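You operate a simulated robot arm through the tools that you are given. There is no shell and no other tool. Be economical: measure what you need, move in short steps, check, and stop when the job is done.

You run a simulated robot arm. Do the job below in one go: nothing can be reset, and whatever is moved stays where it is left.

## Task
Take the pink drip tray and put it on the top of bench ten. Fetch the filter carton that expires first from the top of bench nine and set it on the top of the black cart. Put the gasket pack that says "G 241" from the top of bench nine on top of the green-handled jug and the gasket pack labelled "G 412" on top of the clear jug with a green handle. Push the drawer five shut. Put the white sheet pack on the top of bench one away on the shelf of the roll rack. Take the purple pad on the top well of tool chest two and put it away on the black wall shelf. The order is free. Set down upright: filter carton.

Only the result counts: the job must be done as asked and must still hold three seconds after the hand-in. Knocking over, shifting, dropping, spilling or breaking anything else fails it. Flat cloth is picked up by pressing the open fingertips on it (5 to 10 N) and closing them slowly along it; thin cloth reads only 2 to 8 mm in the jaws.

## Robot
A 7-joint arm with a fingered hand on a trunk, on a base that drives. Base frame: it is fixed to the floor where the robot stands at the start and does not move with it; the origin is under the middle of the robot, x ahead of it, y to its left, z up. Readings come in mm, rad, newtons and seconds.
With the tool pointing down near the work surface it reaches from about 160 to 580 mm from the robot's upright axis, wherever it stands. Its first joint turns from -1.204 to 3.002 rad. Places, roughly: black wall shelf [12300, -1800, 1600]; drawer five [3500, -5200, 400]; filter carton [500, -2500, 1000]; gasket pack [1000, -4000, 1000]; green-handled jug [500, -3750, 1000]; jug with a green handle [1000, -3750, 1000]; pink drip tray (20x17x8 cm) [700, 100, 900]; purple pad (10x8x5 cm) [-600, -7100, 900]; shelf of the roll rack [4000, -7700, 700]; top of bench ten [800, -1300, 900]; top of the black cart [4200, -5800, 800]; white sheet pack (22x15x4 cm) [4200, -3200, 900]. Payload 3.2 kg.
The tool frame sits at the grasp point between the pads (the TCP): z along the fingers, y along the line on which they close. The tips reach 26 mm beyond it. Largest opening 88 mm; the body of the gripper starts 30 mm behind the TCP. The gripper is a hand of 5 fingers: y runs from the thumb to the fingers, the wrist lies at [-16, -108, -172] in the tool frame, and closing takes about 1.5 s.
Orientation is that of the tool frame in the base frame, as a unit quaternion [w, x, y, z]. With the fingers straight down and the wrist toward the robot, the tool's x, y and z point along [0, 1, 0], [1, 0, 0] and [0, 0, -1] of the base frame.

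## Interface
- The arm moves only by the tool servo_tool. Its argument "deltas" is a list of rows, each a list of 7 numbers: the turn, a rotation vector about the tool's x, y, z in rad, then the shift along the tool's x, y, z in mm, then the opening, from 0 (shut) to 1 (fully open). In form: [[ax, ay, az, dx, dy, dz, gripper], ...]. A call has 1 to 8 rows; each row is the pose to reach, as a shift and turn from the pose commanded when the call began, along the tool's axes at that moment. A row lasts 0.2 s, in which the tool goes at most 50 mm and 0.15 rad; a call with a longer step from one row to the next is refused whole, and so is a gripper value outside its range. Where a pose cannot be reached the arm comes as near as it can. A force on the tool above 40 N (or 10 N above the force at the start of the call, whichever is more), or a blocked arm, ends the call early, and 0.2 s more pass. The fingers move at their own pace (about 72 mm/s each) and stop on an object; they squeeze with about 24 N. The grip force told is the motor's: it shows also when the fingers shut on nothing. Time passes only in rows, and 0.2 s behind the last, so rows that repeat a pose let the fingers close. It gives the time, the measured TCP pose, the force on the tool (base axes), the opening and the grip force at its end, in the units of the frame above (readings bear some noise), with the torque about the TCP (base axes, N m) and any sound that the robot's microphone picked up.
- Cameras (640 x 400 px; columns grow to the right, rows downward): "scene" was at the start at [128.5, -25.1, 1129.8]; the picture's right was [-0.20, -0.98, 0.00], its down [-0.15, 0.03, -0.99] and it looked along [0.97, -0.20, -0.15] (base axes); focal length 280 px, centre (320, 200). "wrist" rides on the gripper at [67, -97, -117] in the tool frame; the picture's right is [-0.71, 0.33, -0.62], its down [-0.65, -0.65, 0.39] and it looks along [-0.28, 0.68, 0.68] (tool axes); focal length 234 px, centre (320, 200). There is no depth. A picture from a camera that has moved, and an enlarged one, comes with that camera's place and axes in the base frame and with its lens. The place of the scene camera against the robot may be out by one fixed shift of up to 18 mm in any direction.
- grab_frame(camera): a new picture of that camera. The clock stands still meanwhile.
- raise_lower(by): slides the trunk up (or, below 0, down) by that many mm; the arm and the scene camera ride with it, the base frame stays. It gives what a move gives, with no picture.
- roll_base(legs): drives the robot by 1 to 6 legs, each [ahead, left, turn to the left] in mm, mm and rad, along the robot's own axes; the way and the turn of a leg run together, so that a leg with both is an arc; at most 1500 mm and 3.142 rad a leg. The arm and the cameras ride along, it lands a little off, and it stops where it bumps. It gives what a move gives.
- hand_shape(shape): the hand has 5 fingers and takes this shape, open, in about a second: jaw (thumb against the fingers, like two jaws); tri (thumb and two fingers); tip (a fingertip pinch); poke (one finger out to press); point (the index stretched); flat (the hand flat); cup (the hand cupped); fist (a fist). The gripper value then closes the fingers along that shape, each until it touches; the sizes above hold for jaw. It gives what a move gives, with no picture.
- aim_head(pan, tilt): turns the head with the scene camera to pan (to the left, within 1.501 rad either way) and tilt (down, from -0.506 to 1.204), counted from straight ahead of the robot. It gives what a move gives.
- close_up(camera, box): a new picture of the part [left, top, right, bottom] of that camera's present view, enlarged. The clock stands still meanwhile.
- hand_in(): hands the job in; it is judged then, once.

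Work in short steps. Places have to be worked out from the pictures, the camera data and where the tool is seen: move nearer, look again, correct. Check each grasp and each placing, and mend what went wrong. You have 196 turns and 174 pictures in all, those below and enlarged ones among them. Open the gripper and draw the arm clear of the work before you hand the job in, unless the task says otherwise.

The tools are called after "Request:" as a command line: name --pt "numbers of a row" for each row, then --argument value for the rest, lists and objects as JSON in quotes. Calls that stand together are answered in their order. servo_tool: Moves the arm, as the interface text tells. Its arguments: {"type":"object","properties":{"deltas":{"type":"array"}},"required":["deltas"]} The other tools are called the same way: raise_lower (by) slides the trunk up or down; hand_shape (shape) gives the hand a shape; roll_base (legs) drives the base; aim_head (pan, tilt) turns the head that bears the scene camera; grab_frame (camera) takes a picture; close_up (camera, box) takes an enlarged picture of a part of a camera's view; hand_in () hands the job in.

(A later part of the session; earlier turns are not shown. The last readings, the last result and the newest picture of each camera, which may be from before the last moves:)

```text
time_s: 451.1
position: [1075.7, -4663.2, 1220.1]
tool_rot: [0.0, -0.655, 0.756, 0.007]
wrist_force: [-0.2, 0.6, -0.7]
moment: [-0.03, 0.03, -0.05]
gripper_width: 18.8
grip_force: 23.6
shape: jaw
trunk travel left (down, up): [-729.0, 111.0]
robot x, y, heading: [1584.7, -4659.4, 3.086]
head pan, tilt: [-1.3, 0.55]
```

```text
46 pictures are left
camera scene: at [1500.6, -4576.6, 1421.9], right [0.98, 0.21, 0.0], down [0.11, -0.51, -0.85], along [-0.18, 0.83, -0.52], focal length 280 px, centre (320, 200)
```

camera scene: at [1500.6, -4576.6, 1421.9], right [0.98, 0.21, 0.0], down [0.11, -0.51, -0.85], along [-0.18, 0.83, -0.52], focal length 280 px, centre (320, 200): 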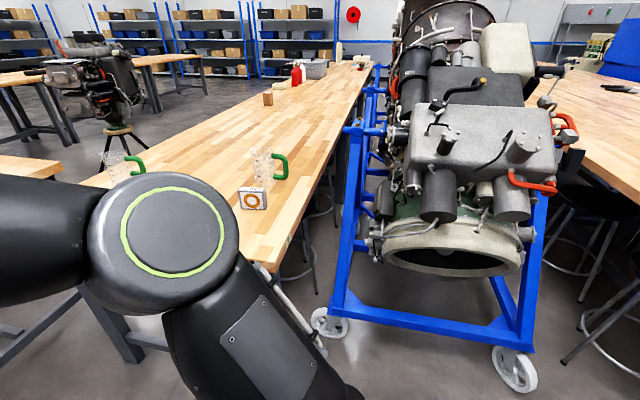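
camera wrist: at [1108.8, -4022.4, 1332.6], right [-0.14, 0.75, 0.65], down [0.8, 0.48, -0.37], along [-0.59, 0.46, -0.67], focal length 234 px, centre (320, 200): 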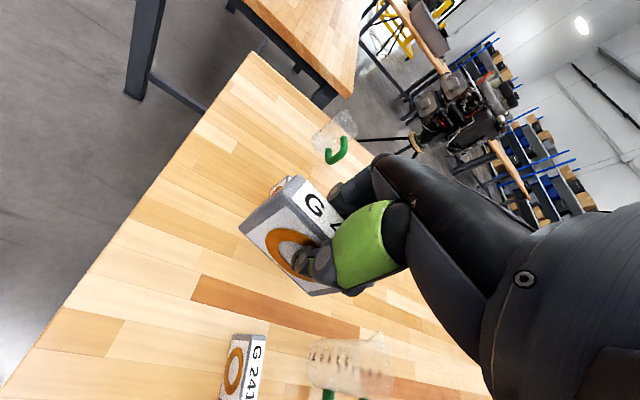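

Free, and the stand appears unmoved. Turn to north, align with jug 2 in x, and drive up to the bench end.

Request:
roll_base --legs '[[0, 0, -1.515], [0, 455, 0], [380, 0, 0]]'

Request:
grab_frame --camera "wrist"

Request:
aim_head --pan 0.45 --tilt 0.6

Request:
grab_frame --camera "scene"

```text
time_s: 459.6
position: [1099.0, -3776.7, 1220.6]
tool_rot: [0.004, 0.043, 0.999, 0.005]
wrist_force: [0.0, 0.1, -0.8]
moment: [-0.01, 0.0, 0.0]
gripper_width: 18.8
grip_force: 24.1
shape: jaw
trunk travel left (down, up): [-729.0, 111.0]
robot x, y, heading: [1127.9, -4283.0, 1.576]
head pan, tilt: [-1.3, 0.55]
```

```text
45 pictures are left
camera wrist: at [1023.5, -3868.9, 1337.2], right [0.73, 0.27, 0.63], down [0.6, -0.7, -0.39], along [0.34, 0.66, -0.67], focal length 234 px, centre (320, 200)
```

wrist: 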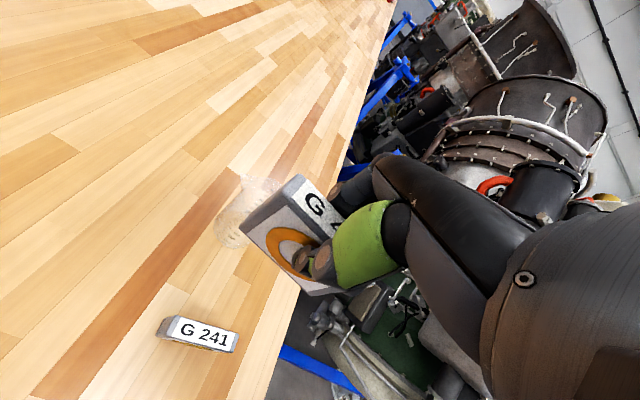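

```text
time_s: 461.3
position: [1098.2, -3776.9, 1220.0]
tool_rot: [0.005, 0.042, 0.999, 0.005]
wrist_force: [-0.5, -0.5, -0.1]
moment: [-0.03, 0.04, -0.02]
gripper_width: 19.1
grip_force: 23.9
shape: jaw
trunk travel left (down, up): [-729.0, 111.0]
robot x, y, heading: [1131.4, -4280.9, 1.572]
head pan, tilt: [0.45, 0.6]
```

```text
44 pictures are left
camera scene: at [1079.8, -4157.5, 1417.5], right [0.9, 0.44, 0.0], down [0.25, -0.51, -0.83], along [-0.36, 0.74, -0.56], focal length 280 px, centre (320, 200)
```

scene: 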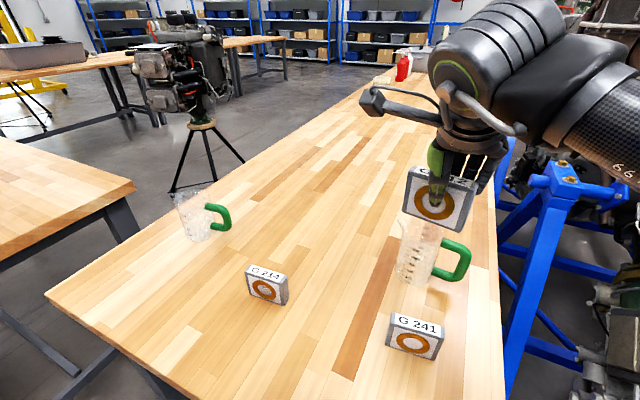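

Zoom on jug 2 from both cameras to get its rim centre accurately.

Request:
close_up --camera "wrist" --box '[190, 150, 310, 270]'

Request:
close_up --camera "scene" --box '[370, 160, 490, 300]'

```text
3.33 times, centred on (250, 210) of wrist
camera zoom: at [1023.5, -3869.0, 1337.2], right [0.73, 0.26, 0.63], down [0.6, -0.7, -0.39], along [0.34, 0.66, -0.67], focal length 781 px, centre (553, 167)
```

zoom: 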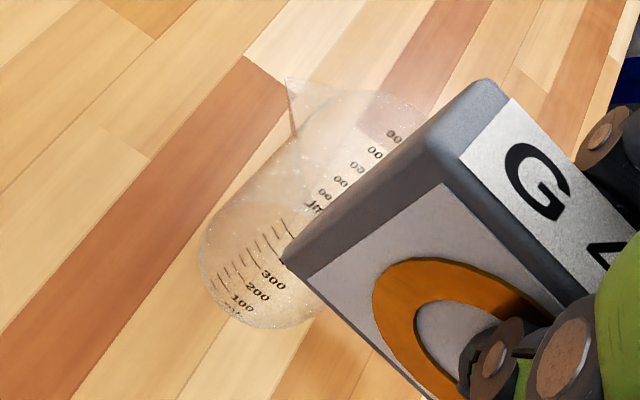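

```text
2.86 times, centred on (430, 230) of scene
camera zoom: at [1079.8, -4157.5, 1417.5], right [0.9, 0.44, 0.0], down [0.25, -0.51, -0.83], along [-0.36, 0.74, -0.56], focal length 800 px, centre (6, 114)
```

zoom: 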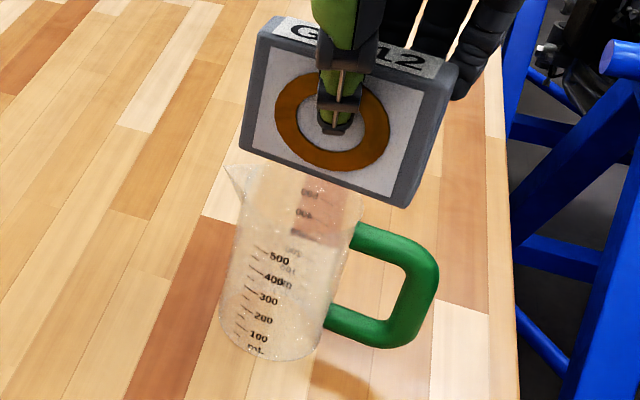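

Jug 2 centre (1096,−3662), rim z≈1060. Drive forward 45 and extend the arm over it (height kept).

Request:
roll_base --legs '[[45, 0, 0]]'

Request:
servo_tool --pt "0 0 -0.1 0 20 0 0" --pt "0 0 -0.2 0 40 0 0" --pt "0 0 -0.3 0 55 0 0" --pt "0 0 -0.4 0 70 0 0" --pt "0 0 -0.4 0 70 0 0"

```text
time_s: 462.4
position: [1100.6, -3733.1, 1219.7]
tool_rot: [0.005, 0.044, 0.999, 0.003]
wrist_force: [-0.5, 0.8, -1.2]
moment: [-0.04, 0.02, 0.01]
gripper_width: 18.5
grip_force: 23.7
shape: jaw
trunk travel left (down, up): [-729.0, 111.0]
robot x, y, heading: [1130.2, -4239.7, 1.572]
head pan, tilt: [0.45, 0.6]
stopped in leg 1: the robot was blocked; the commanded pose is now the measured one
```

```text
time_s: 463.6
position: [1105.9, -3667.3, 1220.8]
tool_rot: [0.005, -0.157, 0.988, 0.003]
wrist_force: [0.7, -0.5, 0.2]
moment: [0.01, -0.04, -0.01]
gripper_width: 18.8
grip_force: 24.2
shape: jaw
trunk travel left (down, up): [-729.0, 111.0]
robot x, y, heading: [1132.5, -4241.8, 1.568]
head pan, tilt: [0.45, 0.6]
```

Over the jug already. Add a little more yaw, correct 9 mm, and lower by trunk to just above the rim.

Request:
servo_tool --pt "0 0 -0.12 4 4 0 0" --pt "0 0 -0.24 7 7 0 0" --pt "0 0 -0.24 7 7 0 0"

Request:
raise_lower --by -75

Request:
close_up --camera "wrist" --box '[180, 130, 400, 300]'

Request:
close_up --camera "scene" --box '[340, 140, 520, 310]'

```text
time_s: 464.4
position: [1098.1, -3661.4, 1219.9]
tool_rot: [0.005, -0.273, 0.962, 0.003]
wrist_force: [-0.1, -0.7, -0.8]
moment: [-0.01, -0.01, 0.02]
gripper_width: 18.8
grip_force: 24.4
shape: jaw
trunk travel left (down, up): [-729.0, 111.0]
robot x, y, heading: [1130.2, -4239.2, 1.575]
head pan, tilt: [0.45, 0.6]
```

```text
time_s: 465.5
position: [1098.4, -3660.9, 1146.2]
tool_rot: [0.005, -0.272, 0.962, 0.002]
wrist_force: [-0.3, -0.2, -0.1]
moment: [-0.03, 0.05, 0.0]
gripper_width: 18.8
grip_force: 23.6
shape: jaw
trunk travel left (down, up): [-654.0, 186.0]
robot x, y, heading: [1127.0, -4236.7, 1.573]
head pan, tilt: [0.45, 0.6]
```

```text
2.35 times, centred on (290, 215) of wrist
camera zoom: at [1091.2, -3780.1, 1262.1], right [0.42, 0.65, 0.63], down [0.9, -0.21, -0.38], along [-0.11, 0.73, -0.67], focal length 551 px, centre (391, 165)
```

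zoom: 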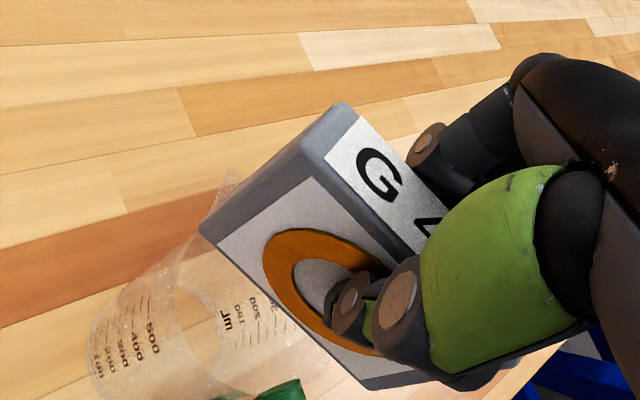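

```text
2.35 times, centred on (430, 225) of scene
camera zoom: at [1079.5, -4117.7, 1342.5], right [0.9, 0.44, 0.0], down [0.25, -0.51, -0.83], along [-0.36, 0.74, -0.56], focal length 658 px, centre (61, 141)
```

zoom: 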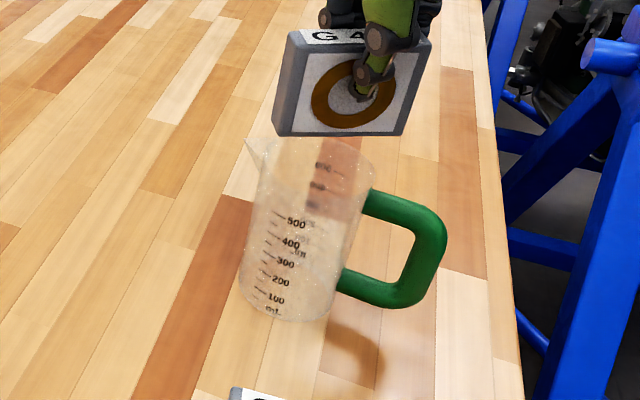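

Aligned within ~7 mm; shift slightly left and lower to contact (expected TCP z≈1106).

Request:
servo_tool --pt "0 0 0 4 0 8 0" --pt "0 0 0 7 0 18 0" --pt "0 0 0 7 0 25 0" --pt "0 0 0 7 0 30 0" --pt "0 0 0 7 0 30 0"

Request:
servo_tool --pt "0 0 0 0 0 4 0" --pt "0 0 0 0 0 8 0" --pt "0 0 0 0 0 12 0" --pt "0 0 0 0 0 14 0"

Request:
close_up --camera "scene" --box '[340, 140, 520, 310]'

```text
time_s: 466.7
position: [1092.9, -3663.5, 1115.0]
tool_rot: [0.005, -0.272, 0.962, 0.003]
wrist_force: [0.0, 0.2, -0.4]
moment: [0.01, 0.01, 0.02]
gripper_width: 18.7
grip_force: 24.1
shape: jaw
trunk travel left (down, up): [-654.0, 186.0]
robot x, y, heading: [1135.0, -4243.2, 1.57]
head pan, tilt: [0.45, 0.6]
```

```text
time_s: 467.7
position: [1092.9, -3666.0, 1102.8]
tool_rot: [0.004, -0.272, 0.962, 0.004]
wrist_force: [0.1, 1.2, 7.8]
moment: [-0.05, 0.0, 0.02]
gripper_width: 19.0
grip_force: 23.6
shape: jaw
trunk travel left (down, up): [-654.0, 186.0]
robot x, y, heading: [1130.4, -4239.1, 1.573]
head pan, tilt: [0.45, 0.6]
```

```text
2.35 times, centred on (430, 225) of scene
camera zoom: at [1079.8, -4118.9, 1342.8], right [0.9, 0.44, 0.0], down [0.25, -0.51, -0.83], along [-0.36, 0.74, -0.56], focal length 658 px, centre (61, 141)
```

zoom: 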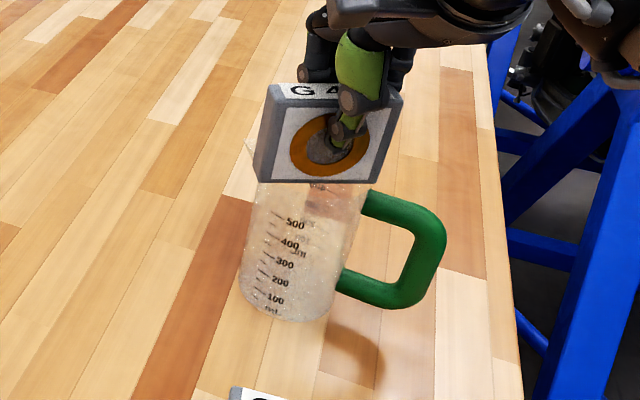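

The pack rests on the rim (7.8 N). Release gently and rise.

Request:
servo_tool --pt "0 0 0 0 0 -1 0.2" --pt "0 0 0 0 0 -1 0.3" --pt "0 0 0 0 0 -1 0.45" --pt "0 0 0 0 0 -1 0.5" --pt "0 0 0 0 0 -20 0.5" --pt "0 0 0 0 0 -60 0.5" --pt "0 0 0 0 0 -100 0.5"

Request:
close_up --camera "scene" --box '[340, 140, 520, 310]'

```text
time_s: 469.3
position: [1093.7, -3663.7, 1150.2]
tool_rot: [0.005, -0.272, 0.962, 0.002]
wrist_force: [0.4, -0.4, 0.3]
moment: [-0.01, 0.0, -0.01]
gripper_width: 43.7
grip_force: 0.0
shape: jaw
out of reach, approached as far as the arm can: row 6, 7
trunk travel left (down, up): [-654.0, 186.0]
robot x, y, heading: [1133.0, -4241.8, 1.569]
head pan, tilt: [0.45, 0.6]
```

```text
2.35 times, centred on (430, 225) of scene
camera zoom: at [1080.2, -4117.1, 1342.4], right [0.9, 0.44, 0.0], down [0.25, -0.51, -0.82], along [-0.36, 0.74, -0.57], focal length 658 px, centre (61, 141)
```

zoom: 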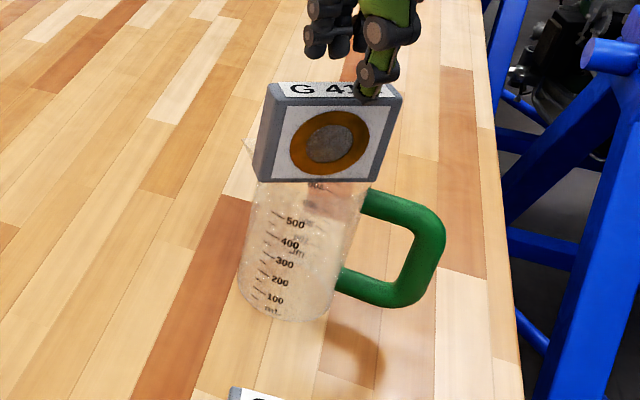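

G 412 stands on jug 2. Raise clear, then move back over G 241 at ≈(1122,−3828), yaw ≈+0.16.

Request:
raise_lower --by 110

Request:
servo_tool --pt "0 0 0.1 15 -38 0 0.8" --pt "0 0 0.2 30 -76 0 0.8" --pt "0 0 0.3 46 -115 0 0.8" --pt "0 0 0.39 62 -154 0 0.8" --pt "0 0 0.39 62 -154 0 0.8"

Request:
raise_lower --by -170

Request:
grab_frame --camera "wrist"

Request:
grab_frame --camera "scene"

```text
time_s: 470.7
position: [1092.3, -3664.6, 1261.5]
tool_rot: [0.004, -0.271, 0.962, 0.002]
wrist_force: [-0.3, 0.3, -0.2]
moment: [0.0, 0.02, -0.01]
gripper_width: 43.6
grip_force: 0.0
shape: jaw
trunk travel left (down, up): [-764.0, 76.0]
robot x, y, heading: [1130.9, -4243.2, 1.57]
head pan, tilt: [0.45, 0.6]
```

```text
time_s: 471.9
position: [1121.0, -3827.4, 1259.4]
tool_rot: [0.005, -0.08, 0.997, 0.002]
wrist_force: [0.1, 0.2, 0.8]
moment: [-0.03, 0.0, -0.01]
gripper_width: 69.9
grip_force: 0.1
shape: jaw
trunk travel left (down, up): [-764.0, 76.0]
robot x, y, heading: [1128.7, -4241.6, 1.574]
head pan, tilt: [0.45, 0.6]
```

```text
time_s: 473.9
position: [1121.5, -3829.0, 1092.3]
tool_rot: [0.004, -0.081, 0.997, 0.004]
wrist_force: [-0.4, 0.2, 0.4]
moment: [0.0, 0.0, 0.04]
gripper_width: 70.3
grip_force: 0.0
shape: jaw
trunk travel left (down, up): [-594.0, 246.0]
robot x, y, heading: [1127.8, -4240.4, 1.575]
head pan, tilt: [0.45, 0.6]
```

```text
37 pictures are left
camera wrist: at [1071.1, -3936.9, 1206.9], right [0.64, 0.44, 0.63], down [0.75, -0.54, -0.39], along [0.17, 0.72, -0.67], focal length 234 px, centre (320, 200)
```

wrist: 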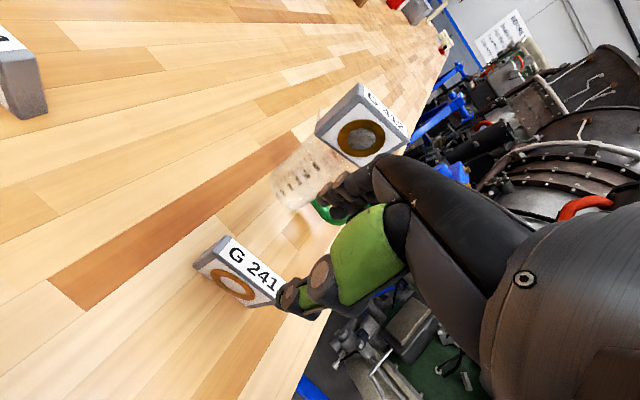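

```text
36 pictures are left
camera scene: at [1079.6, -4117.7, 1282.5], right [0.9, 0.44, 0.0], down [0.25, -0.51, -0.83], along [-0.36, 0.74, -0.56], focal length 280 px, centre (320, 200)
```

scene: 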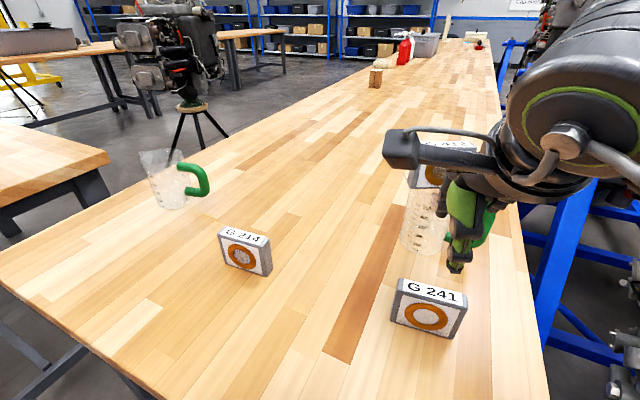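

Aligned with G 241. Descend to z≈962 and grip, then lift.

Request:
servo_tool --pt "0 0 0 0 0 40 0.8" --pt "0 0 0 0 0 80 0.8" --pt "0 0 0 0 0 115 0.8" --pt "0 0 0 0 0 130 0.8" --pt "0 0 0 0 0 130 0.8"

Request:
servo_tool --pt "0 0 0 0 0 0 0" --pt "0 0 0 0 0 0 0" --pt "0 0 0 0 0 0 0" --pt "0 0 0 0 0 0 0" --pt "0 0 0 0 0 -30 0" --pt "0 0 0 0 0 -70 0" --pt "0 0 0 0 0 -110 0"

Request:
grab_frame --camera "wrist"

```text
time_s: 475.1
position: [1124.1, -3828.2, 960.3]
tool_rot: [0.004, -0.08, 0.997, 0.004]
wrist_force: [0.1, 0.7, 0.4]
moment: [0.02, 0.0, 0.02]
gripper_width: 70.2
grip_force: 0.0
shape: jaw
trunk travel left (down, up): [-594.0, 246.0]
robot x, y, heading: [1133.0, -4242.3, 1.571]
head pan, tilt: [0.45, 0.6]
```

```text
time_s: 476.7
position: [1121.6, -3828.8, 1071.8]
tool_rot: [0.006, -0.081, 0.997, 0.003]
wrist_force: [0.6, -0.1, -0.1]
moment: [0.01, 0.01, -0.01]
gripper_width: 19.2
grip_force: 24.0
shape: jaw
trunk travel left (down, up): [-594.0, 246.0]
robot x, y, heading: [1129.7, -4241.5, 1.57]
head pan, tilt: [0.45, 0.6]
```

```text
35 pictures are left
camera wrist: at [1070.4, -3937.8, 1189.3], right [0.64, 0.44, 0.63], down [0.75, -0.54, -0.39], along [0.17, 0.72, -0.67], focal length 234 px, centre (320, 200)
```

wrist: 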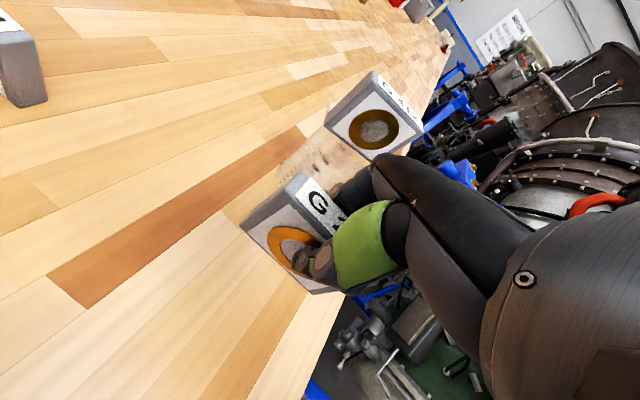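

G 241 held. Raise, back off slightly, and strafe left to jug 1.

Request:
raise_lower --by 130

Request:
roll_base --legs '[[-60, 0, 0], [0, 570, 0]]'

Request:
grab_frame --camera "wrist"

Request:
aim_head --pan 0.4 --tilt 0.6

Request:
grab_frame --camera "scene"

```text
time_s: 478.2
position: [1123.2, -3828.8, 1202.5]
tool_rot: [0.004, -0.082, 0.997, 0.004]
wrist_force: [0.0, -0.2, 0.0]
moment: [0.02, 0.02, 0.04]
gripper_width: 19.6
grip_force: 24.5
shape: jaw
trunk travel left (down, up): [-724.0, 116.0]
robot x, y, heading: [1129.9, -4239.7, 1.575]
head pan, tilt: [0.45, 0.6]
```

```text
time_s: 482.0
position: [559.7, -3891.5, 1200.7]
tool_rot: [0.004, -0.084, 0.996, 0.003]
wrist_force: [0.1, 0.9, -1.2]
moment: [-0.03, -0.03, 0.0]
gripper_width: 19.3
grip_force: 23.4
shape: jaw
trunk travel left (down, up): [-724.0, 116.0]
robot x, y, heading: [571.2, -4302.7, 1.575]
head pan, tilt: [0.45, 0.6]
```

```text
34 pictures are left
camera wrist: at [508.8, -3999.9, 1319.0], right [0.64, 0.44, 0.63], down [0.75, -0.53, -0.39], along [0.17, 0.72, -0.67], focal length 234 px, centre (320, 200)
```

wrist: 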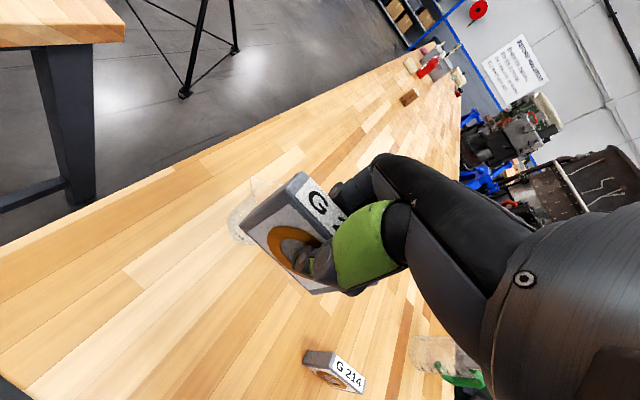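

```text
time_s: 482.6
position: [559.3, -3890.5, 1201.9]
tool_rot: [0.004, -0.084, 0.996, 0.003]
wrist_force: [-0.1, 0.6, -0.3]
moment: [0.0, 0.01, 0.0]
gripper_width: 19.4
grip_force: 24.0
shape: jaw
trunk travel left (down, up): [-724.0, 116.0]
robot x, y, heading: [570.3, -4302.7, 1.579]
head pan, tilt: [0.4, 0.6]
```

```text
33 pictures are left
camera scene: at [522.7, -4178.3, 1412.5], right [0.92, 0.4, 0.0], down [0.22, -0.52, -0.83], along [-0.33, 0.76, -0.57], focal length 280 px, centre (320, 200)
```

scene: 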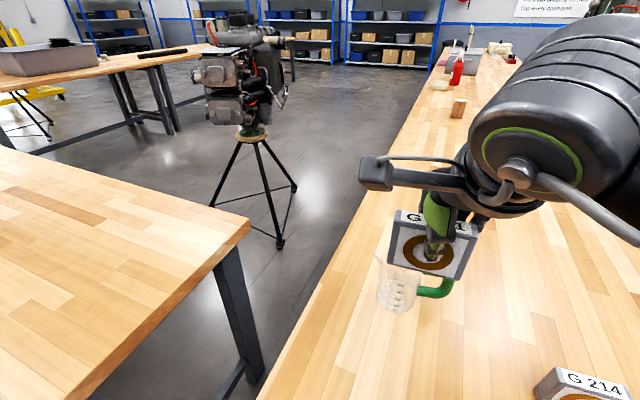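

Zoom on jug 1.

Request:
close_up --camera "scene" --box '[350, 200, 490, 320]'

Request:
close_up --camera "wrist" --box '[200, 150, 500, 400]'

```text
3.33 times, centred on (420, 260) of scene
camera zoom: at [522.7, -4178.3, 1412.5], right [0.92, 0.4, 0.0], down [0.22, -0.52, -0.83], along [-0.33, 0.76, -0.57], focal length 933 px, centre (-13, 0)
```

zoom: 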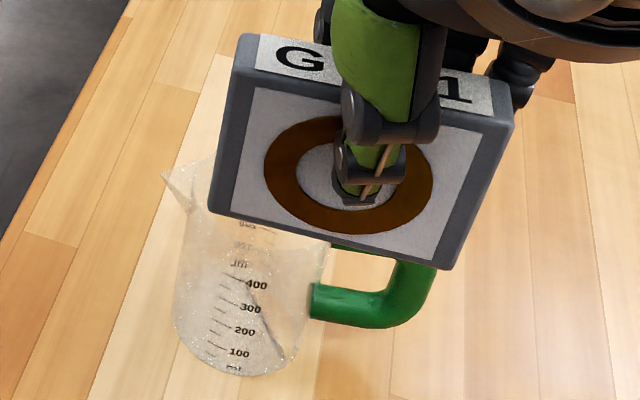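

```text
1.60 times, centred on (350, 275) of wrist
camera zoom: at [508.8, -3999.8, 1319.0], right [0.64, 0.44, 0.63], down [0.75, -0.53, -0.39], along [0.17, 0.72, -0.67], focal length 375 px, centre (272, 80)
```

zoom: 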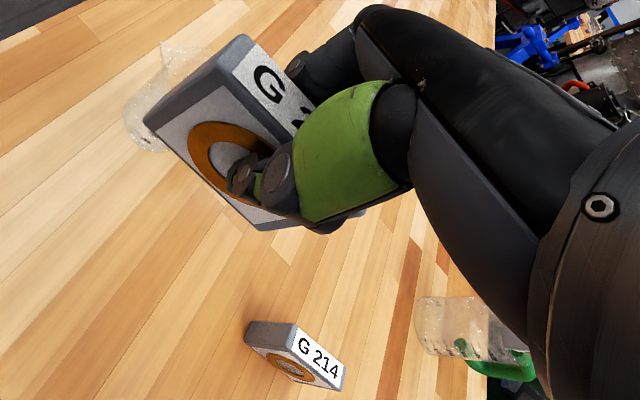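

Jug 1 centre ≈(537,−3769), spout to WSW. Move over it, yawing right so the pack's ends avoid the spout.

Request:
servo_tool --pt "0 0 0.14 0 30 0 0" --pt "0 0 0.28 1 60 0 0" --pt "0 0 0.42 1 90 0 0" --pt "0 0 0.55 1 123 0 0" --pt "0 0 0.55 1 123 0 0"

Request:
raise_lower --by -70

Request:
close_up --camera "scene" --box '[330, 170, 510, 330]'

```text
time_s: 483.9
position: [540.3, -3769.8, 1200.7]
tool_rot: [0.003, 0.191, 0.982, 0.005]
wrist_force: [0.1, -0.8, 0.1]
moment: [0.01, 0.04, -0.01]
gripper_width: 19.3
grip_force: 24.2
shape: jaw
trunk travel left (down, up): [-724.0, 116.0]
robot x, y, heading: [569.4, -4301.2, 1.581]
head pan, tilt: [0.4, 0.6]
```

```text
time_s: 484.9
position: [537.6, -3769.8, 1131.0]
tool_rot: [0.004, 0.19, 0.982, 0.005]
wrist_force: [-0.1, -0.2, -0.2]
moment: [0.01, -0.01, 0.0]
gripper_width: 19.4
grip_force: 23.9
shape: jaw
trunk travel left (down, up): [-654.0, 186.0]
robot x, y, heading: [570.8, -4304.7, 1.577]
head pan, tilt: [0.4, 0.6]
```

```text
2.50 times, centred on (420, 250) of scene
camera zoom: at [522.8, -4178.4, 1342.5], right [0.92, 0.4, 0.0], down [0.22, -0.52, -0.83], along [-0.33, 0.76, -0.56], focal length 700 px, centre (70, 75)
```

zoom: 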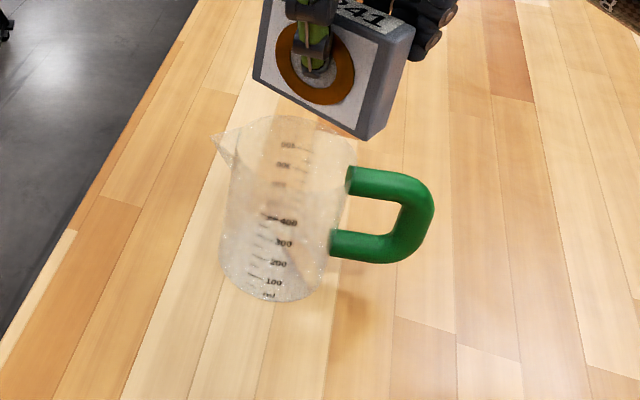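

Aligned over jug 1. Lower in small steps to contact.

Request:
servo_tool --pt "0 0 0 0 0 10 0" --pt "0 0 0 0 0 18 0" --pt "0 0 0 0 0 24 0" --pt "0 0 0 0 0 28 0" --pt "0 0 0 0 0 31 0" --pt "0 0 0 0 0 31 0"

Request:
servo_tool --pt "0 0 0 0 0 2 0" --pt "0 0 0 0 0 4 0" --pt "0 0 0 0 0 4 0"

Request:
close_up --camera "scene" --box '[330, 170, 510, 330]'

```text
time_s: 486.3
position: [539.3, -3769.3, 1099.7]
tool_rot: [0.003, 0.19, 0.982, 0.004]
wrist_force: [-0.2, -0.1, -1.0]
moment: [0.0, 0.01, 0.01]
gripper_width: 19.3
grip_force: 23.9
shape: jaw
trunk travel left (down, up): [-654.0, 186.0]
robot x, y, heading: [571.5, -4305.6, 1.584]
head pan, tilt: [0.4, 0.6]
```

```text
time_s: 487.1
position: [538.7, -3769.1, 1095.1]
tool_rot: [0.004, 0.19, 0.982, 0.005]
wrist_force: [0.7, 0.8, -0.5]
moment: [0.0, 0.01, 0.02]
gripper_width: 19.3
grip_force: 24.5
shape: jaw
trunk travel left (down, up): [-654.0, 186.0]
robot x, y, heading: [574.6, -4304.5, 1.576]
head pan, tilt: [0.4, 0.6]
```

```text
2.50 times, centred on (420, 250) of scene
camera zoom: at [522.9, -4178.2, 1342.5], right [0.92, 0.4, 0.0], down [0.22, -0.52, -0.83], along [-0.33, 0.76, -0.57], focal length 700 px, centre (70, 75)
```

zoom: 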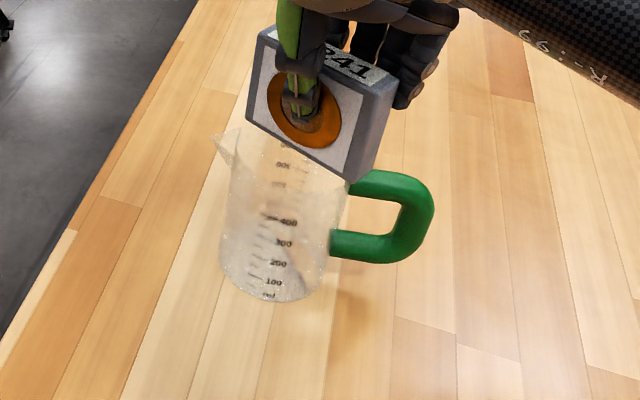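

Not in contact yet and the pack is ~10 mm right of centre; shift left and continue lowering.

Request:
servo_tool --pt "0 0 0 4 -4 0 0" --pt "0 0 0 8 -7 0 0" --pt "0 0 0 8 -7 4 0" --pt "0 0 0 8 -7 8 0" --pt "0 0 0 8 -7 12 0" --pt "0 0 0 8 -7 15 0" --pt "0 0 0 8 -7 15 0"

Request:
close_up --camera "scene" --box '[330, 170, 510, 330]'

```text
time_s: 488.7
position: [529.9, -3773.3, 1081.1]
tool_rot: [0.003, 0.191, 0.982, 0.004]
wrist_force: [-0.2, -0.2, -0.8]
moment: [0.03, 0.02, 0.05]
gripper_width: 19.1
grip_force: 24.3
shape: jaw
trunk travel left (down, up): [-654.0, 186.0]
robot x, y, heading: [567.1, -4303.6, 1.579]
head pan, tilt: [0.4, 0.6]
```

```text
2.50 times, centred on (420, 250) of scene
camera zoom: at [522.9, -4178.2, 1342.5], right [0.92, 0.4, 0.0], down [0.22, -0.52, -0.82], along [-0.33, 0.76, -0.57], focal length 700 px, centre (70, 75)
```

zoom: 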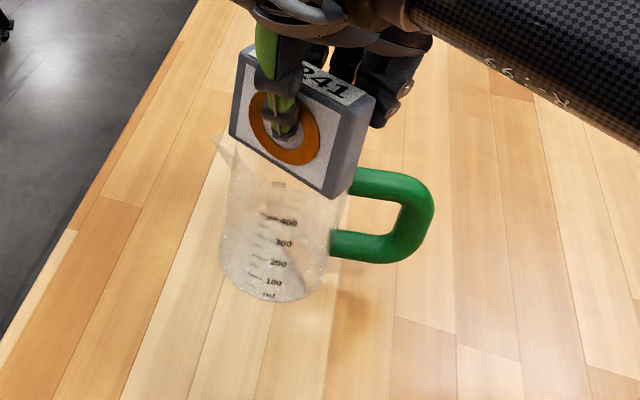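

Still no contact; the rim seems lower (~1020). Continue in 3 mm steps.

Request:
servo_tool --pt "0 0 0 0 0 3 0" --pt "0 0 0 0 0 6 0" --pt "0 0 0 0 0 9 0" --pt "0 0 0 0 0 9 0"

Request:
close_up --camera "wrist" --box '[160, 110, 400, 310]'

```text
time_s: 489.7
position: [529.8, -3775.0, 1078.0]
tool_rot: [0.0, 0.191, 0.982, 0.011]
wrist_force: [-0.5, 5.2, 35.2]
moment: [-0.03, 0.07, 0.03]
gripper_width: 21.2
grip_force: 23.6
shape: jaw
trunk travel left (down, up): [-654.0, 186.0]
robot x, y, heading: [573.6, -4306.0, 1.577]
head pan, tilt: [0.4, 0.6]
```

```text
2.00 times, centred on (280, 210) of wrist
camera zoom: at [431.3, -3843.3, 1193.5], right [0.78, 0.03, 0.63], down [0.36, -0.84, -0.4], along [0.52, 0.54, -0.66], focal length 468 px, centre (400, 180)
```

zoom: 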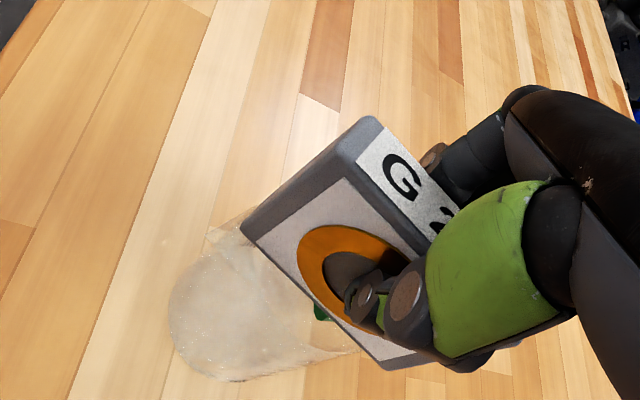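

Contact: pack sits on jug 1's rim (z≈1018). Ease off the load, release gently, rise.

Request:
servo_tool --pt "0 0 0 0 0 -6 0" --pt "0 0 0 0 0 -7 0" --pt "0 0 0 0 0 -7 0.28" --pt "0 0 0 0 0 -7 0.35" --pt "0 0 0 0 0 -7 0.5" --pt "0 0 0 0 0 -7 0.5" --pt "0 0 0 0 0 -35 0.5" --pt "0 0 0 0 0 -70 0.5"

Request:
raise_lower --by 120

Request:
grab_frame --camera "scene"

```text
time_s: 491.5
position: [527.9, -3774.4, 1141.9]
tool_rot: [0.003, 0.189, 0.982, 0.005]
wrist_force: [0.1, 0.7, -0.3]
moment: [0.04, -0.02, -0.03]
gripper_width: 43.5
grip_force: 0.1
shape: jaw
trunk travel left (down, up): [-654.0, 186.0]
robot x, y, heading: [570.0, -4304.2, 1.575]
head pan, tilt: [0.4, 0.6]
```

```text
time_s: 493.0
position: [529.3, -3772.7, 1261.3]
tool_rot: [0.003, 0.19, 0.982, 0.005]
wrist_force: [0.4, 0.1, -0.3]
moment: [0.0, -0.05, 0.0]
gripper_width: 43.6
grip_force: 0.0
shape: jaw
trunk travel left (down, up): [-774.0, 66.0]
robot x, y, heading: [572.1, -4304.6, 1.572]
head pan, tilt: [0.4, 0.6]
```

```text
26 pictures are left
camera scene: at [522.9, -4178.2, 1462.5], right [0.92, 0.4, 0.0], down [0.22, -0.52, -0.83], along [-0.33, 0.76, -0.57], focal length 280 px, centre (320, 200)
```

scene: 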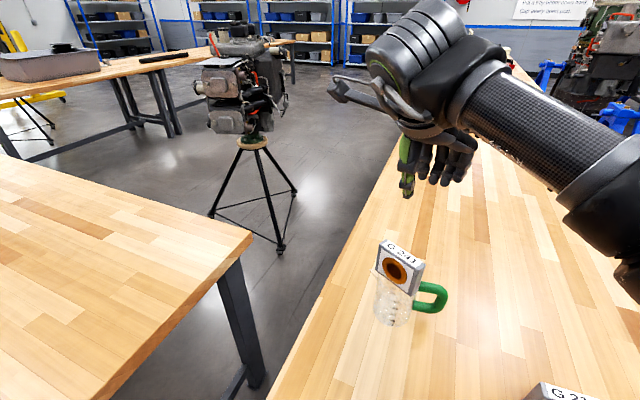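

G 241 stands on jug 1. Now the purple pad on tool chest two; its drawers face east. Drive there and look.

Request:
roll_base --legs '[[-1000, 0, 0], [0, 0, 1.57], [350, 0, 0], [0, 1150, 0]]'

Request:
aim_head --pan 0.7 --tilt 0.45

Request:
grab_frame --camera "scene"

```text
time_s: 509.2
position: [-318.8, -6452.9, 1261.1]
tool_rot: [0.0, -0.549, 0.835, 0.006]
wrist_force: [-0.2, 0.2, -0.4]
moment: [-0.03, 0.02, -0.02]
gripper_width: 43.7
grip_force: 0.1
shape: jaw
trunk travel left (down, up): [-774.0, 66.0]
robot x, y, heading: [211.8, -6427.9, 3.116]
head pan, tilt: [0.4, 0.6]
```

```text
time_s: 510.0
position: [-319.9, -6453.1, 1260.7]
tool_rot: [-0.001, -0.548, 0.836, 0.006]
wrist_force: [0.1, 0.0, 0.3]
moment: [0.0, -0.03, -0.01]
gripper_width: 43.7
grip_force: 0.0
shape: jaw
trunk travel left (down, up): [-774.0, 66.0]
robot x, y, heading: [208.1, -6420.5, 3.12]
head pan, tilt: [0.7, 0.45]
```

```text
25 pictures are left
camera scene: at [77.5, -6488.5, 1476.0], right [-0.63, 0.78, 0.0], down [0.34, 0.27, -0.9], along [-0.7, -0.56, -0.44], focal length 280 px, centre (320, 200)
```

scene: 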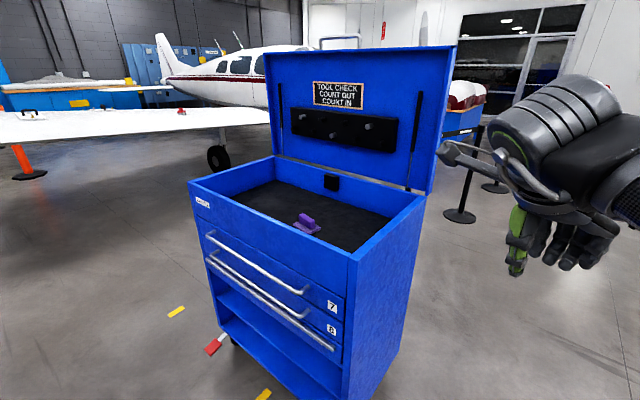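

Purple pad is at ≈(−622,−7114) in the well (rim z≈1000, front x≈−455). Zoom to see its shape.

Request:
close_up --camera "scene" --box '[270, 190, 350, 240]'

Request:
roll_base --legs '[[0, 650, 0.02], [290, 0, 0]]'

Request:
grab_frame --camera "wrist"

```text
8.00 times, centred on (310, 215) of scene
camera zoom: at [77.5, -6488.5, 1476.0], right [-0.63, 0.78, 0.0], down [0.34, 0.27, -0.9], along [-0.7, -0.56, -0.44], focal length 2239 px, centre (400, 80)
```

zoom: 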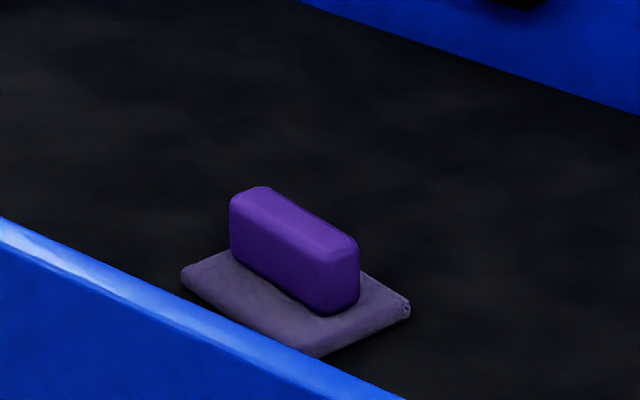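

```text
time_s: 515.2
position: [-617.3, -7105.6, 1262.0]
tool_rot: [-0.002, -0.554, 0.833, 0.006]
wrist_force: [-0.5, 0.2, 1.0]
moment: [0.01, 0.0, 0.01]
gripper_width: 43.5
grip_force: 0.2
shape: jaw
trunk travel left (down, up): [-774.0, 66.0]
robot x, y, heading: [-84.6, -7068.1, 3.138]
head pan, tilt: [0.7, 0.45]
```

```text
23 pictures are left
camera wrist: at [-551.9, -7205.5, 1378.2], right [-0.03, 0.78, 0.63], down [0.85, 0.35, -0.39], along [-0.53, 0.53, -0.67], focal length 234 px, centre (320, 200)
```

wrist: 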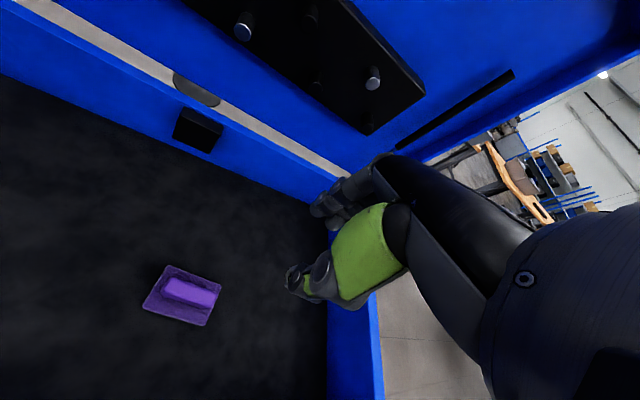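

The pad's handle runs along y at ≈(−620,−7114); close along x (172°). Rotate, open, lower the trunk.

Request:
servo_tool --pt "0 0 -0.13 4 0 0 0.9" --pt "0 0 -0.26 9 0 0 0.9" --pt "0 0 -0.26 9 0 0 0.9"

Request:
raise_lower --by -230

Request:
grab_frame --camera "wrist"

```text
time_s: 516.0
position: [-621.6, -7113.3, 1261.6]
tool_rot: [0.0, -0.658, 0.753, 0.006]
wrist_force: [-0.5, 0.0, 1.1]
moment: [0.01, 0.02, 0.03]
gripper_width: 78.6
grip_force: 0.1
shape: jaw
trunk travel left (down, up): [-774.0, 66.0]
robot x, y, heading: [-85.2, -7072.1, 3.132]
head pan, tilt: [0.7, 0.45]
```

```text
time_s: 518.4
position: [-620.9, -7113.8, 1032.1]
tool_rot: [0.0, -0.657, 0.754, 0.005]
wrist_force: [-0.8, 0.4, 0.1]
moment: [-0.03, 0.02, 0.01]
gripper_width: 78.9
grip_force: 0.1
shape: jaw
trunk travel left (down, up): [-544.0, 296.0]
robot x, y, heading: [-88.1, -7067.0, 3.137]
head pan, tilt: [0.7, 0.45]
```

```text
22 pictures are left
camera wrist: at [-532.6, -7193.7, 1148.0], right [-0.23, 0.74, 0.63], down [0.73, 0.56, -0.39], along [-0.64, 0.37, -0.67], focal length 234 px, centre (320, 200)
```

wrist: 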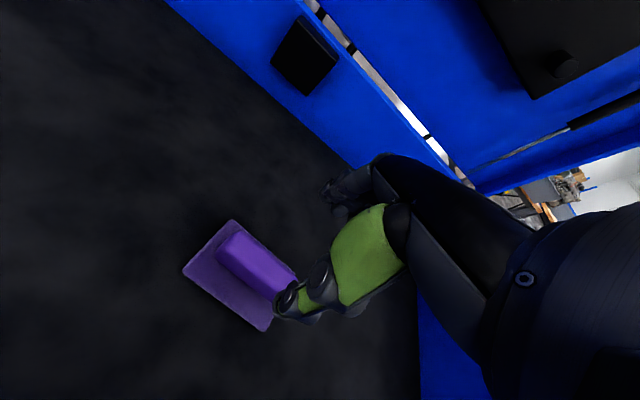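

Aligned. Descend to z≈945 and close, then lift.

Request:
servo_tool --pt "0 0 0 3 -3 30 0.9" --pt "0 0 0 3 -3 60 0.9" --pt "0 0 0 3 -3 80 0.9" --pt "0 0 0 3 -3 87 0.9" --pt "0 0 0 3 -3 87 0" --pt "0 0 0 3 -3 87 0" --pt "0 0 0 3 -3 87 0" --pt "0 0 0 3 -3 87 0"

Request:
servo_tool --pt "0 0 0 0 0 -20 0" --pt "0 0 0 0 0 -50 0" --pt "0 0 0 0 0 -90 0" --pt "0 0 0 0 0 -110 0"

Request:
grab_frame --camera "wrist"

```text
time_s: 520.2
position: [-619.2, -7116.9, 944.1]
tool_rot: [-0.001, -0.657, 0.754, 0.005]
wrist_force: [-0.1, 0.3, 0.8]
moment: [-0.02, 0.01, 0.02]
gripper_width: 21.3
grip_force: 23.8
shape: jaw
trunk travel left (down, up): [-544.0, 296.0]
robot x, y, heading: [-90.2, -7069.8, 3.13]
head pan, tilt: [0.7, 0.45]
```

```text
time_s: 521.2
position: [-617.5, -7117.3, 1054.0]
tool_rot: [0.0, -0.657, 0.753, 0.006]
wrist_force: [0.3, -0.1, -0.5]
moment: [-0.02, -0.01, -0.01]
gripper_width: 20.8
grip_force: 23.6
shape: jaw
trunk travel left (down, up): [-544.0, 296.0]
robot x, y, heading: [-81.1, -7070.1, 3.131]
head pan, tilt: [0.7, 0.45]
```

```text
21 pictures are left
camera wrist: at [-528.8, -7197.6, 1170.4], right [-0.23, 0.74, 0.63], down [0.73, 0.56, -0.39], along [-0.64, 0.37, -0.67], focal length 234 px, centre (320, 200)
```

wrist: 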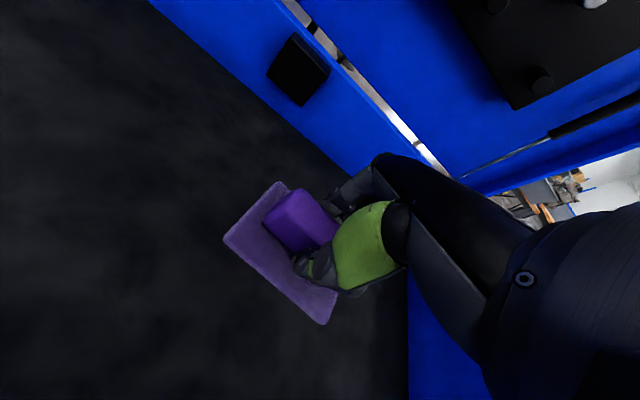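

Pad held. Raise and drive back toward the east side along the corridor.

Request:
raise_lower --by 200

Request:
roll_base --legs '[[-300, 0, 0], [0, -1400, 0], [0, -360, 0], [0, 0, -3.13], [1300, 0, 0], [1250, 0, 0]]'

Request:
roll_base --legs '[[0, 600, 0], [1400, 0, 0], [1300, 0, 0], [850, 0, 0]]'

Request:
aim_head --pan 0.1 --tilt 0.15

Request:
grab_frame --camera "scene"

```text
time_s: 523.4
position: [-617.0, -7116.9, 1253.9]
tool_rot: [-0.001, -0.658, 0.753, 0.005]
wrist_force: [-0.1, 0.1, -1.4]
moment: [-0.03, -0.01, -0.02]
gripper_width: 21.1
grip_force: 24.0
shape: jaw
trunk travel left (down, up): [-744.0, 96.0]
robot x, y, heading: [-84.2, -7068.9, 3.131]
head pan, tilt: [0.7, 0.45]
```

```text
time_s: 553.0
position: [3268.3, -5291.2, 1253.5]
tool_rot: [0.006, 0.754, 0.657, 0.0]
wrist_force: [-0.4, -0.6, -1.8]
moment: [0.02, 0.04, 0.03]
gripper_width: 20.6
grip_force: 24.6
shape: jaw
trunk travel left (down, up): [-744.0, 96.0]
robot x, y, heading: [2742.0, -5335.8, -0.007]
head pan, tilt: [0.7, 0.45]
```

```text
time_s: 573.0
position: [6811.0, -4759.7, 1253.3]
tool_rot: [0.006, 0.758, 0.652, 0.0]
wrist_force: [-0.1, 0.5, -1.1]
moment: [-0.02, 0.03, -0.01]
gripper_width: 20.8
grip_force: 23.8
shape: jaw
trunk travel left (down, up): [-744.0, 96.0]
robot x, y, heading: [6282.5, -4797.1, -0.014]
head pan, tilt: [0.7, 0.45]
```

```text
time_s: 574.0
position: [6811.1, -4761.1, 1253.3]
tool_rot: [0.004, 0.758, 0.652, 0.0]
wrist_force: [0.9, 0.2, -1.8]
moment: [0.01, 0.02, 0.0]
gripper_width: 20.5
grip_force: 23.9
shape: jaw
trunk travel left (down, up): [-744.0, 96.0]
robot x, y, heading: [6280.1, -4797.8, -0.022]
head pan, tilt: [0.099, 0.15]
```

```text
20 pictures are left
camera scene: at [6410.3, -4799.8, 1473.9], right [0.08, -1.0, 0.0], down [-0.15, -0.01, -0.99], along [0.99, 0.08, -0.15], focal length 280 px, centre (320, 200)
```

scene: 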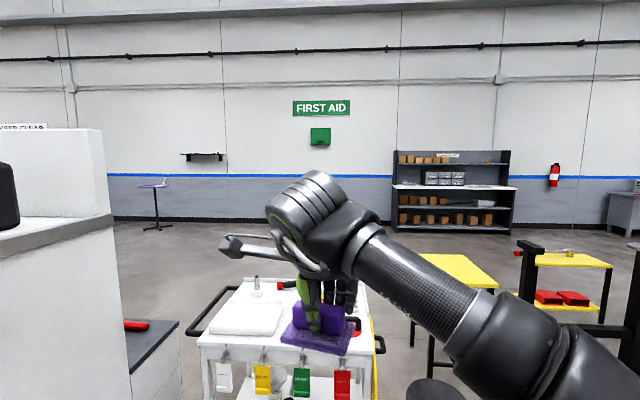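

The wall shelf is visible at ≈(12300,−1800), z≈1520. A white cart blocks straight ahead; check the right side for a route.

Request:
aim_head --pan -0.7 --tilt 0.35

Request:
grab_frame --camera "scene"

```text
time_s: 575.2
position: [6811.1, -4760.4, 1254.2]
tool_rot: [0.005, 0.759, 0.651, 0.001]
wrist_force: [-1.3, 0.1, -0.7]
moment: [-0.01, 0.0, 0.0]
gripper_width: 20.6
grip_force: 23.6
shape: jaw
trunk travel left (down, up): [-744.0, 96.0]
robot x, y, heading: [6280.4, -4798.4, -0.024]
head pan, tilt: [-0.7, 0.351]
```

```text
19 pictures are left
camera scene: at [6387.9, -4868.6, 1455.3], right [-0.66, -0.75, 0.0], down [-0.26, 0.23, -0.94], along [0.71, -0.62, -0.34], focal length 280 px, centre (320, 200)
```

scene: 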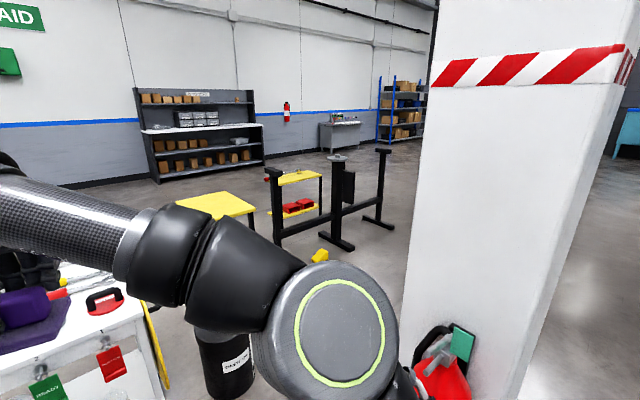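

Route: south of the bin at y≈−5600, then north between cart and the yellow table at x≈7880.

Request:
roll_base --legs '[[0, -800, 0.022], [850, 0, 0], [740, 0, 0], [0, 1000, 0]]'

Request:
aim_head --pan 0.5 --tilt 0.3

Request:
grab_frame --camera "scene"

```text
time_s: 578.1
position: [6790.7, -5223.2, 1251.6]
tool_rot: [0.009, 0.743, 0.669, -0.006]
wrist_force: [-0.1, 0.3, -1.1]
moment: [0.0, 0.02, 0.02]
gripper_width: 20.5
grip_force: 23.9
shape: jaw
trunk travel left (down, up): [-744.0, 96.0]
robot x, y, heading: [6259.9, -5298.0, 0.019]
head pan, tilt: [-0.7, 0.351]
stopped in leg 1: the robot was blocked; the commanded pose is now the measured one
```

```text
time_s: 579.5
position: [6791.1, -5223.2, 1249.3]
tool_rot: [0.009, 0.745, 0.667, -0.005]
wrist_force: [0.5, 1.3, -0.4]
moment: [0.02, -0.04, 0.02]
gripper_width: 21.0
grip_force: 23.8
shape: jaw
trunk travel left (down, up): [-744.0, 96.0]
robot x, y, heading: [6256.9, -5294.6, 0.014]
head pan, tilt: [0.499, 0.3]
```

```text
18 pictures are left
camera scene: at [6382.3, -5241.4, 1459.0], right [0.49, -0.87, 0.01], down [-0.26, -0.16, -0.95], along [0.83, 0.47, -0.3], focal length 280 px, centre (320, 200)
```

scene: 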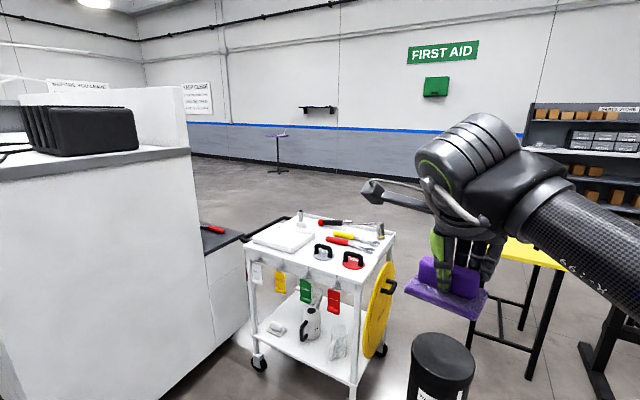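

Blocked by the pillar on the right. Go around it: west, south to y≈−6500, east to x≈7880, then north.

Request:
roll_base --legs '[[0, 70, 0], [-460, 0, -0.014], [0, -1270, 0], [1050, 0, 0], [1040, 0, 0]]'

Request:
aim_head --pan 0.9 --tilt 0.35

Request:
grab_frame --camera "scene"

```text
time_s: 598.6
position: [8360.1, -6522.8, 1250.0]
tool_rot: [0.006, 0.76, 0.65, -0.003]
wrist_force: [-0.8, -0.1, -0.8]
moment: [0.01, 0.05, 0.0]
gripper_width: 20.9
grip_force: 24.1
shape: jaw
trunk travel left (down, up): [-744.0, 96.0]
robot x, y, heading: [7827.7, -6559.1, -0.025]
head pan, tilt: [0.499, 0.3]
stopped in leg 5: the robot was blocked; the commanded pose is now the measured one
```

```text
time_s: 599.5
position: [8360.7, -6522.9, 1251.7]
tool_rot: [0.007, 0.76, 0.65, -0.002]
wrist_force: [-0.3, -1.1, -1.3]
moment: [0.02, 0.01, 0.0]
gripper_width: 20.9
grip_force: 24.0
shape: jaw
trunk travel left (down, up): [-744.0, 96.0]
robot x, y, heading: [7825.4, -6558.5, -0.026]
head pan, tilt: [0.901, 0.351]
```

```text
17 pictures are left
camera scene: at [7925.8, -6495.7, 1455.2], right [0.77, -0.64, 0.0], down [-0.22, -0.26, -0.94], along [0.6, 0.72, -0.34], focal length 280 px, centre (320, 200)
```

scene: 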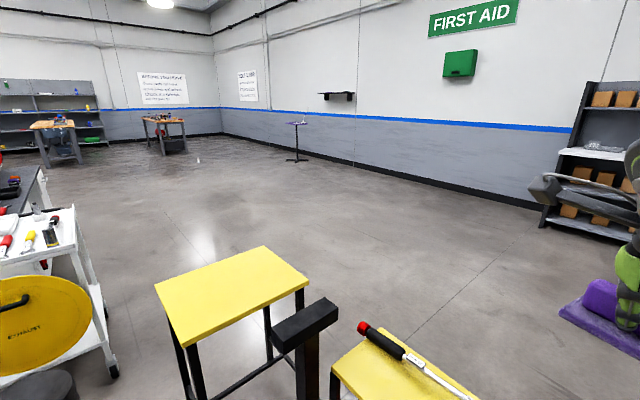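

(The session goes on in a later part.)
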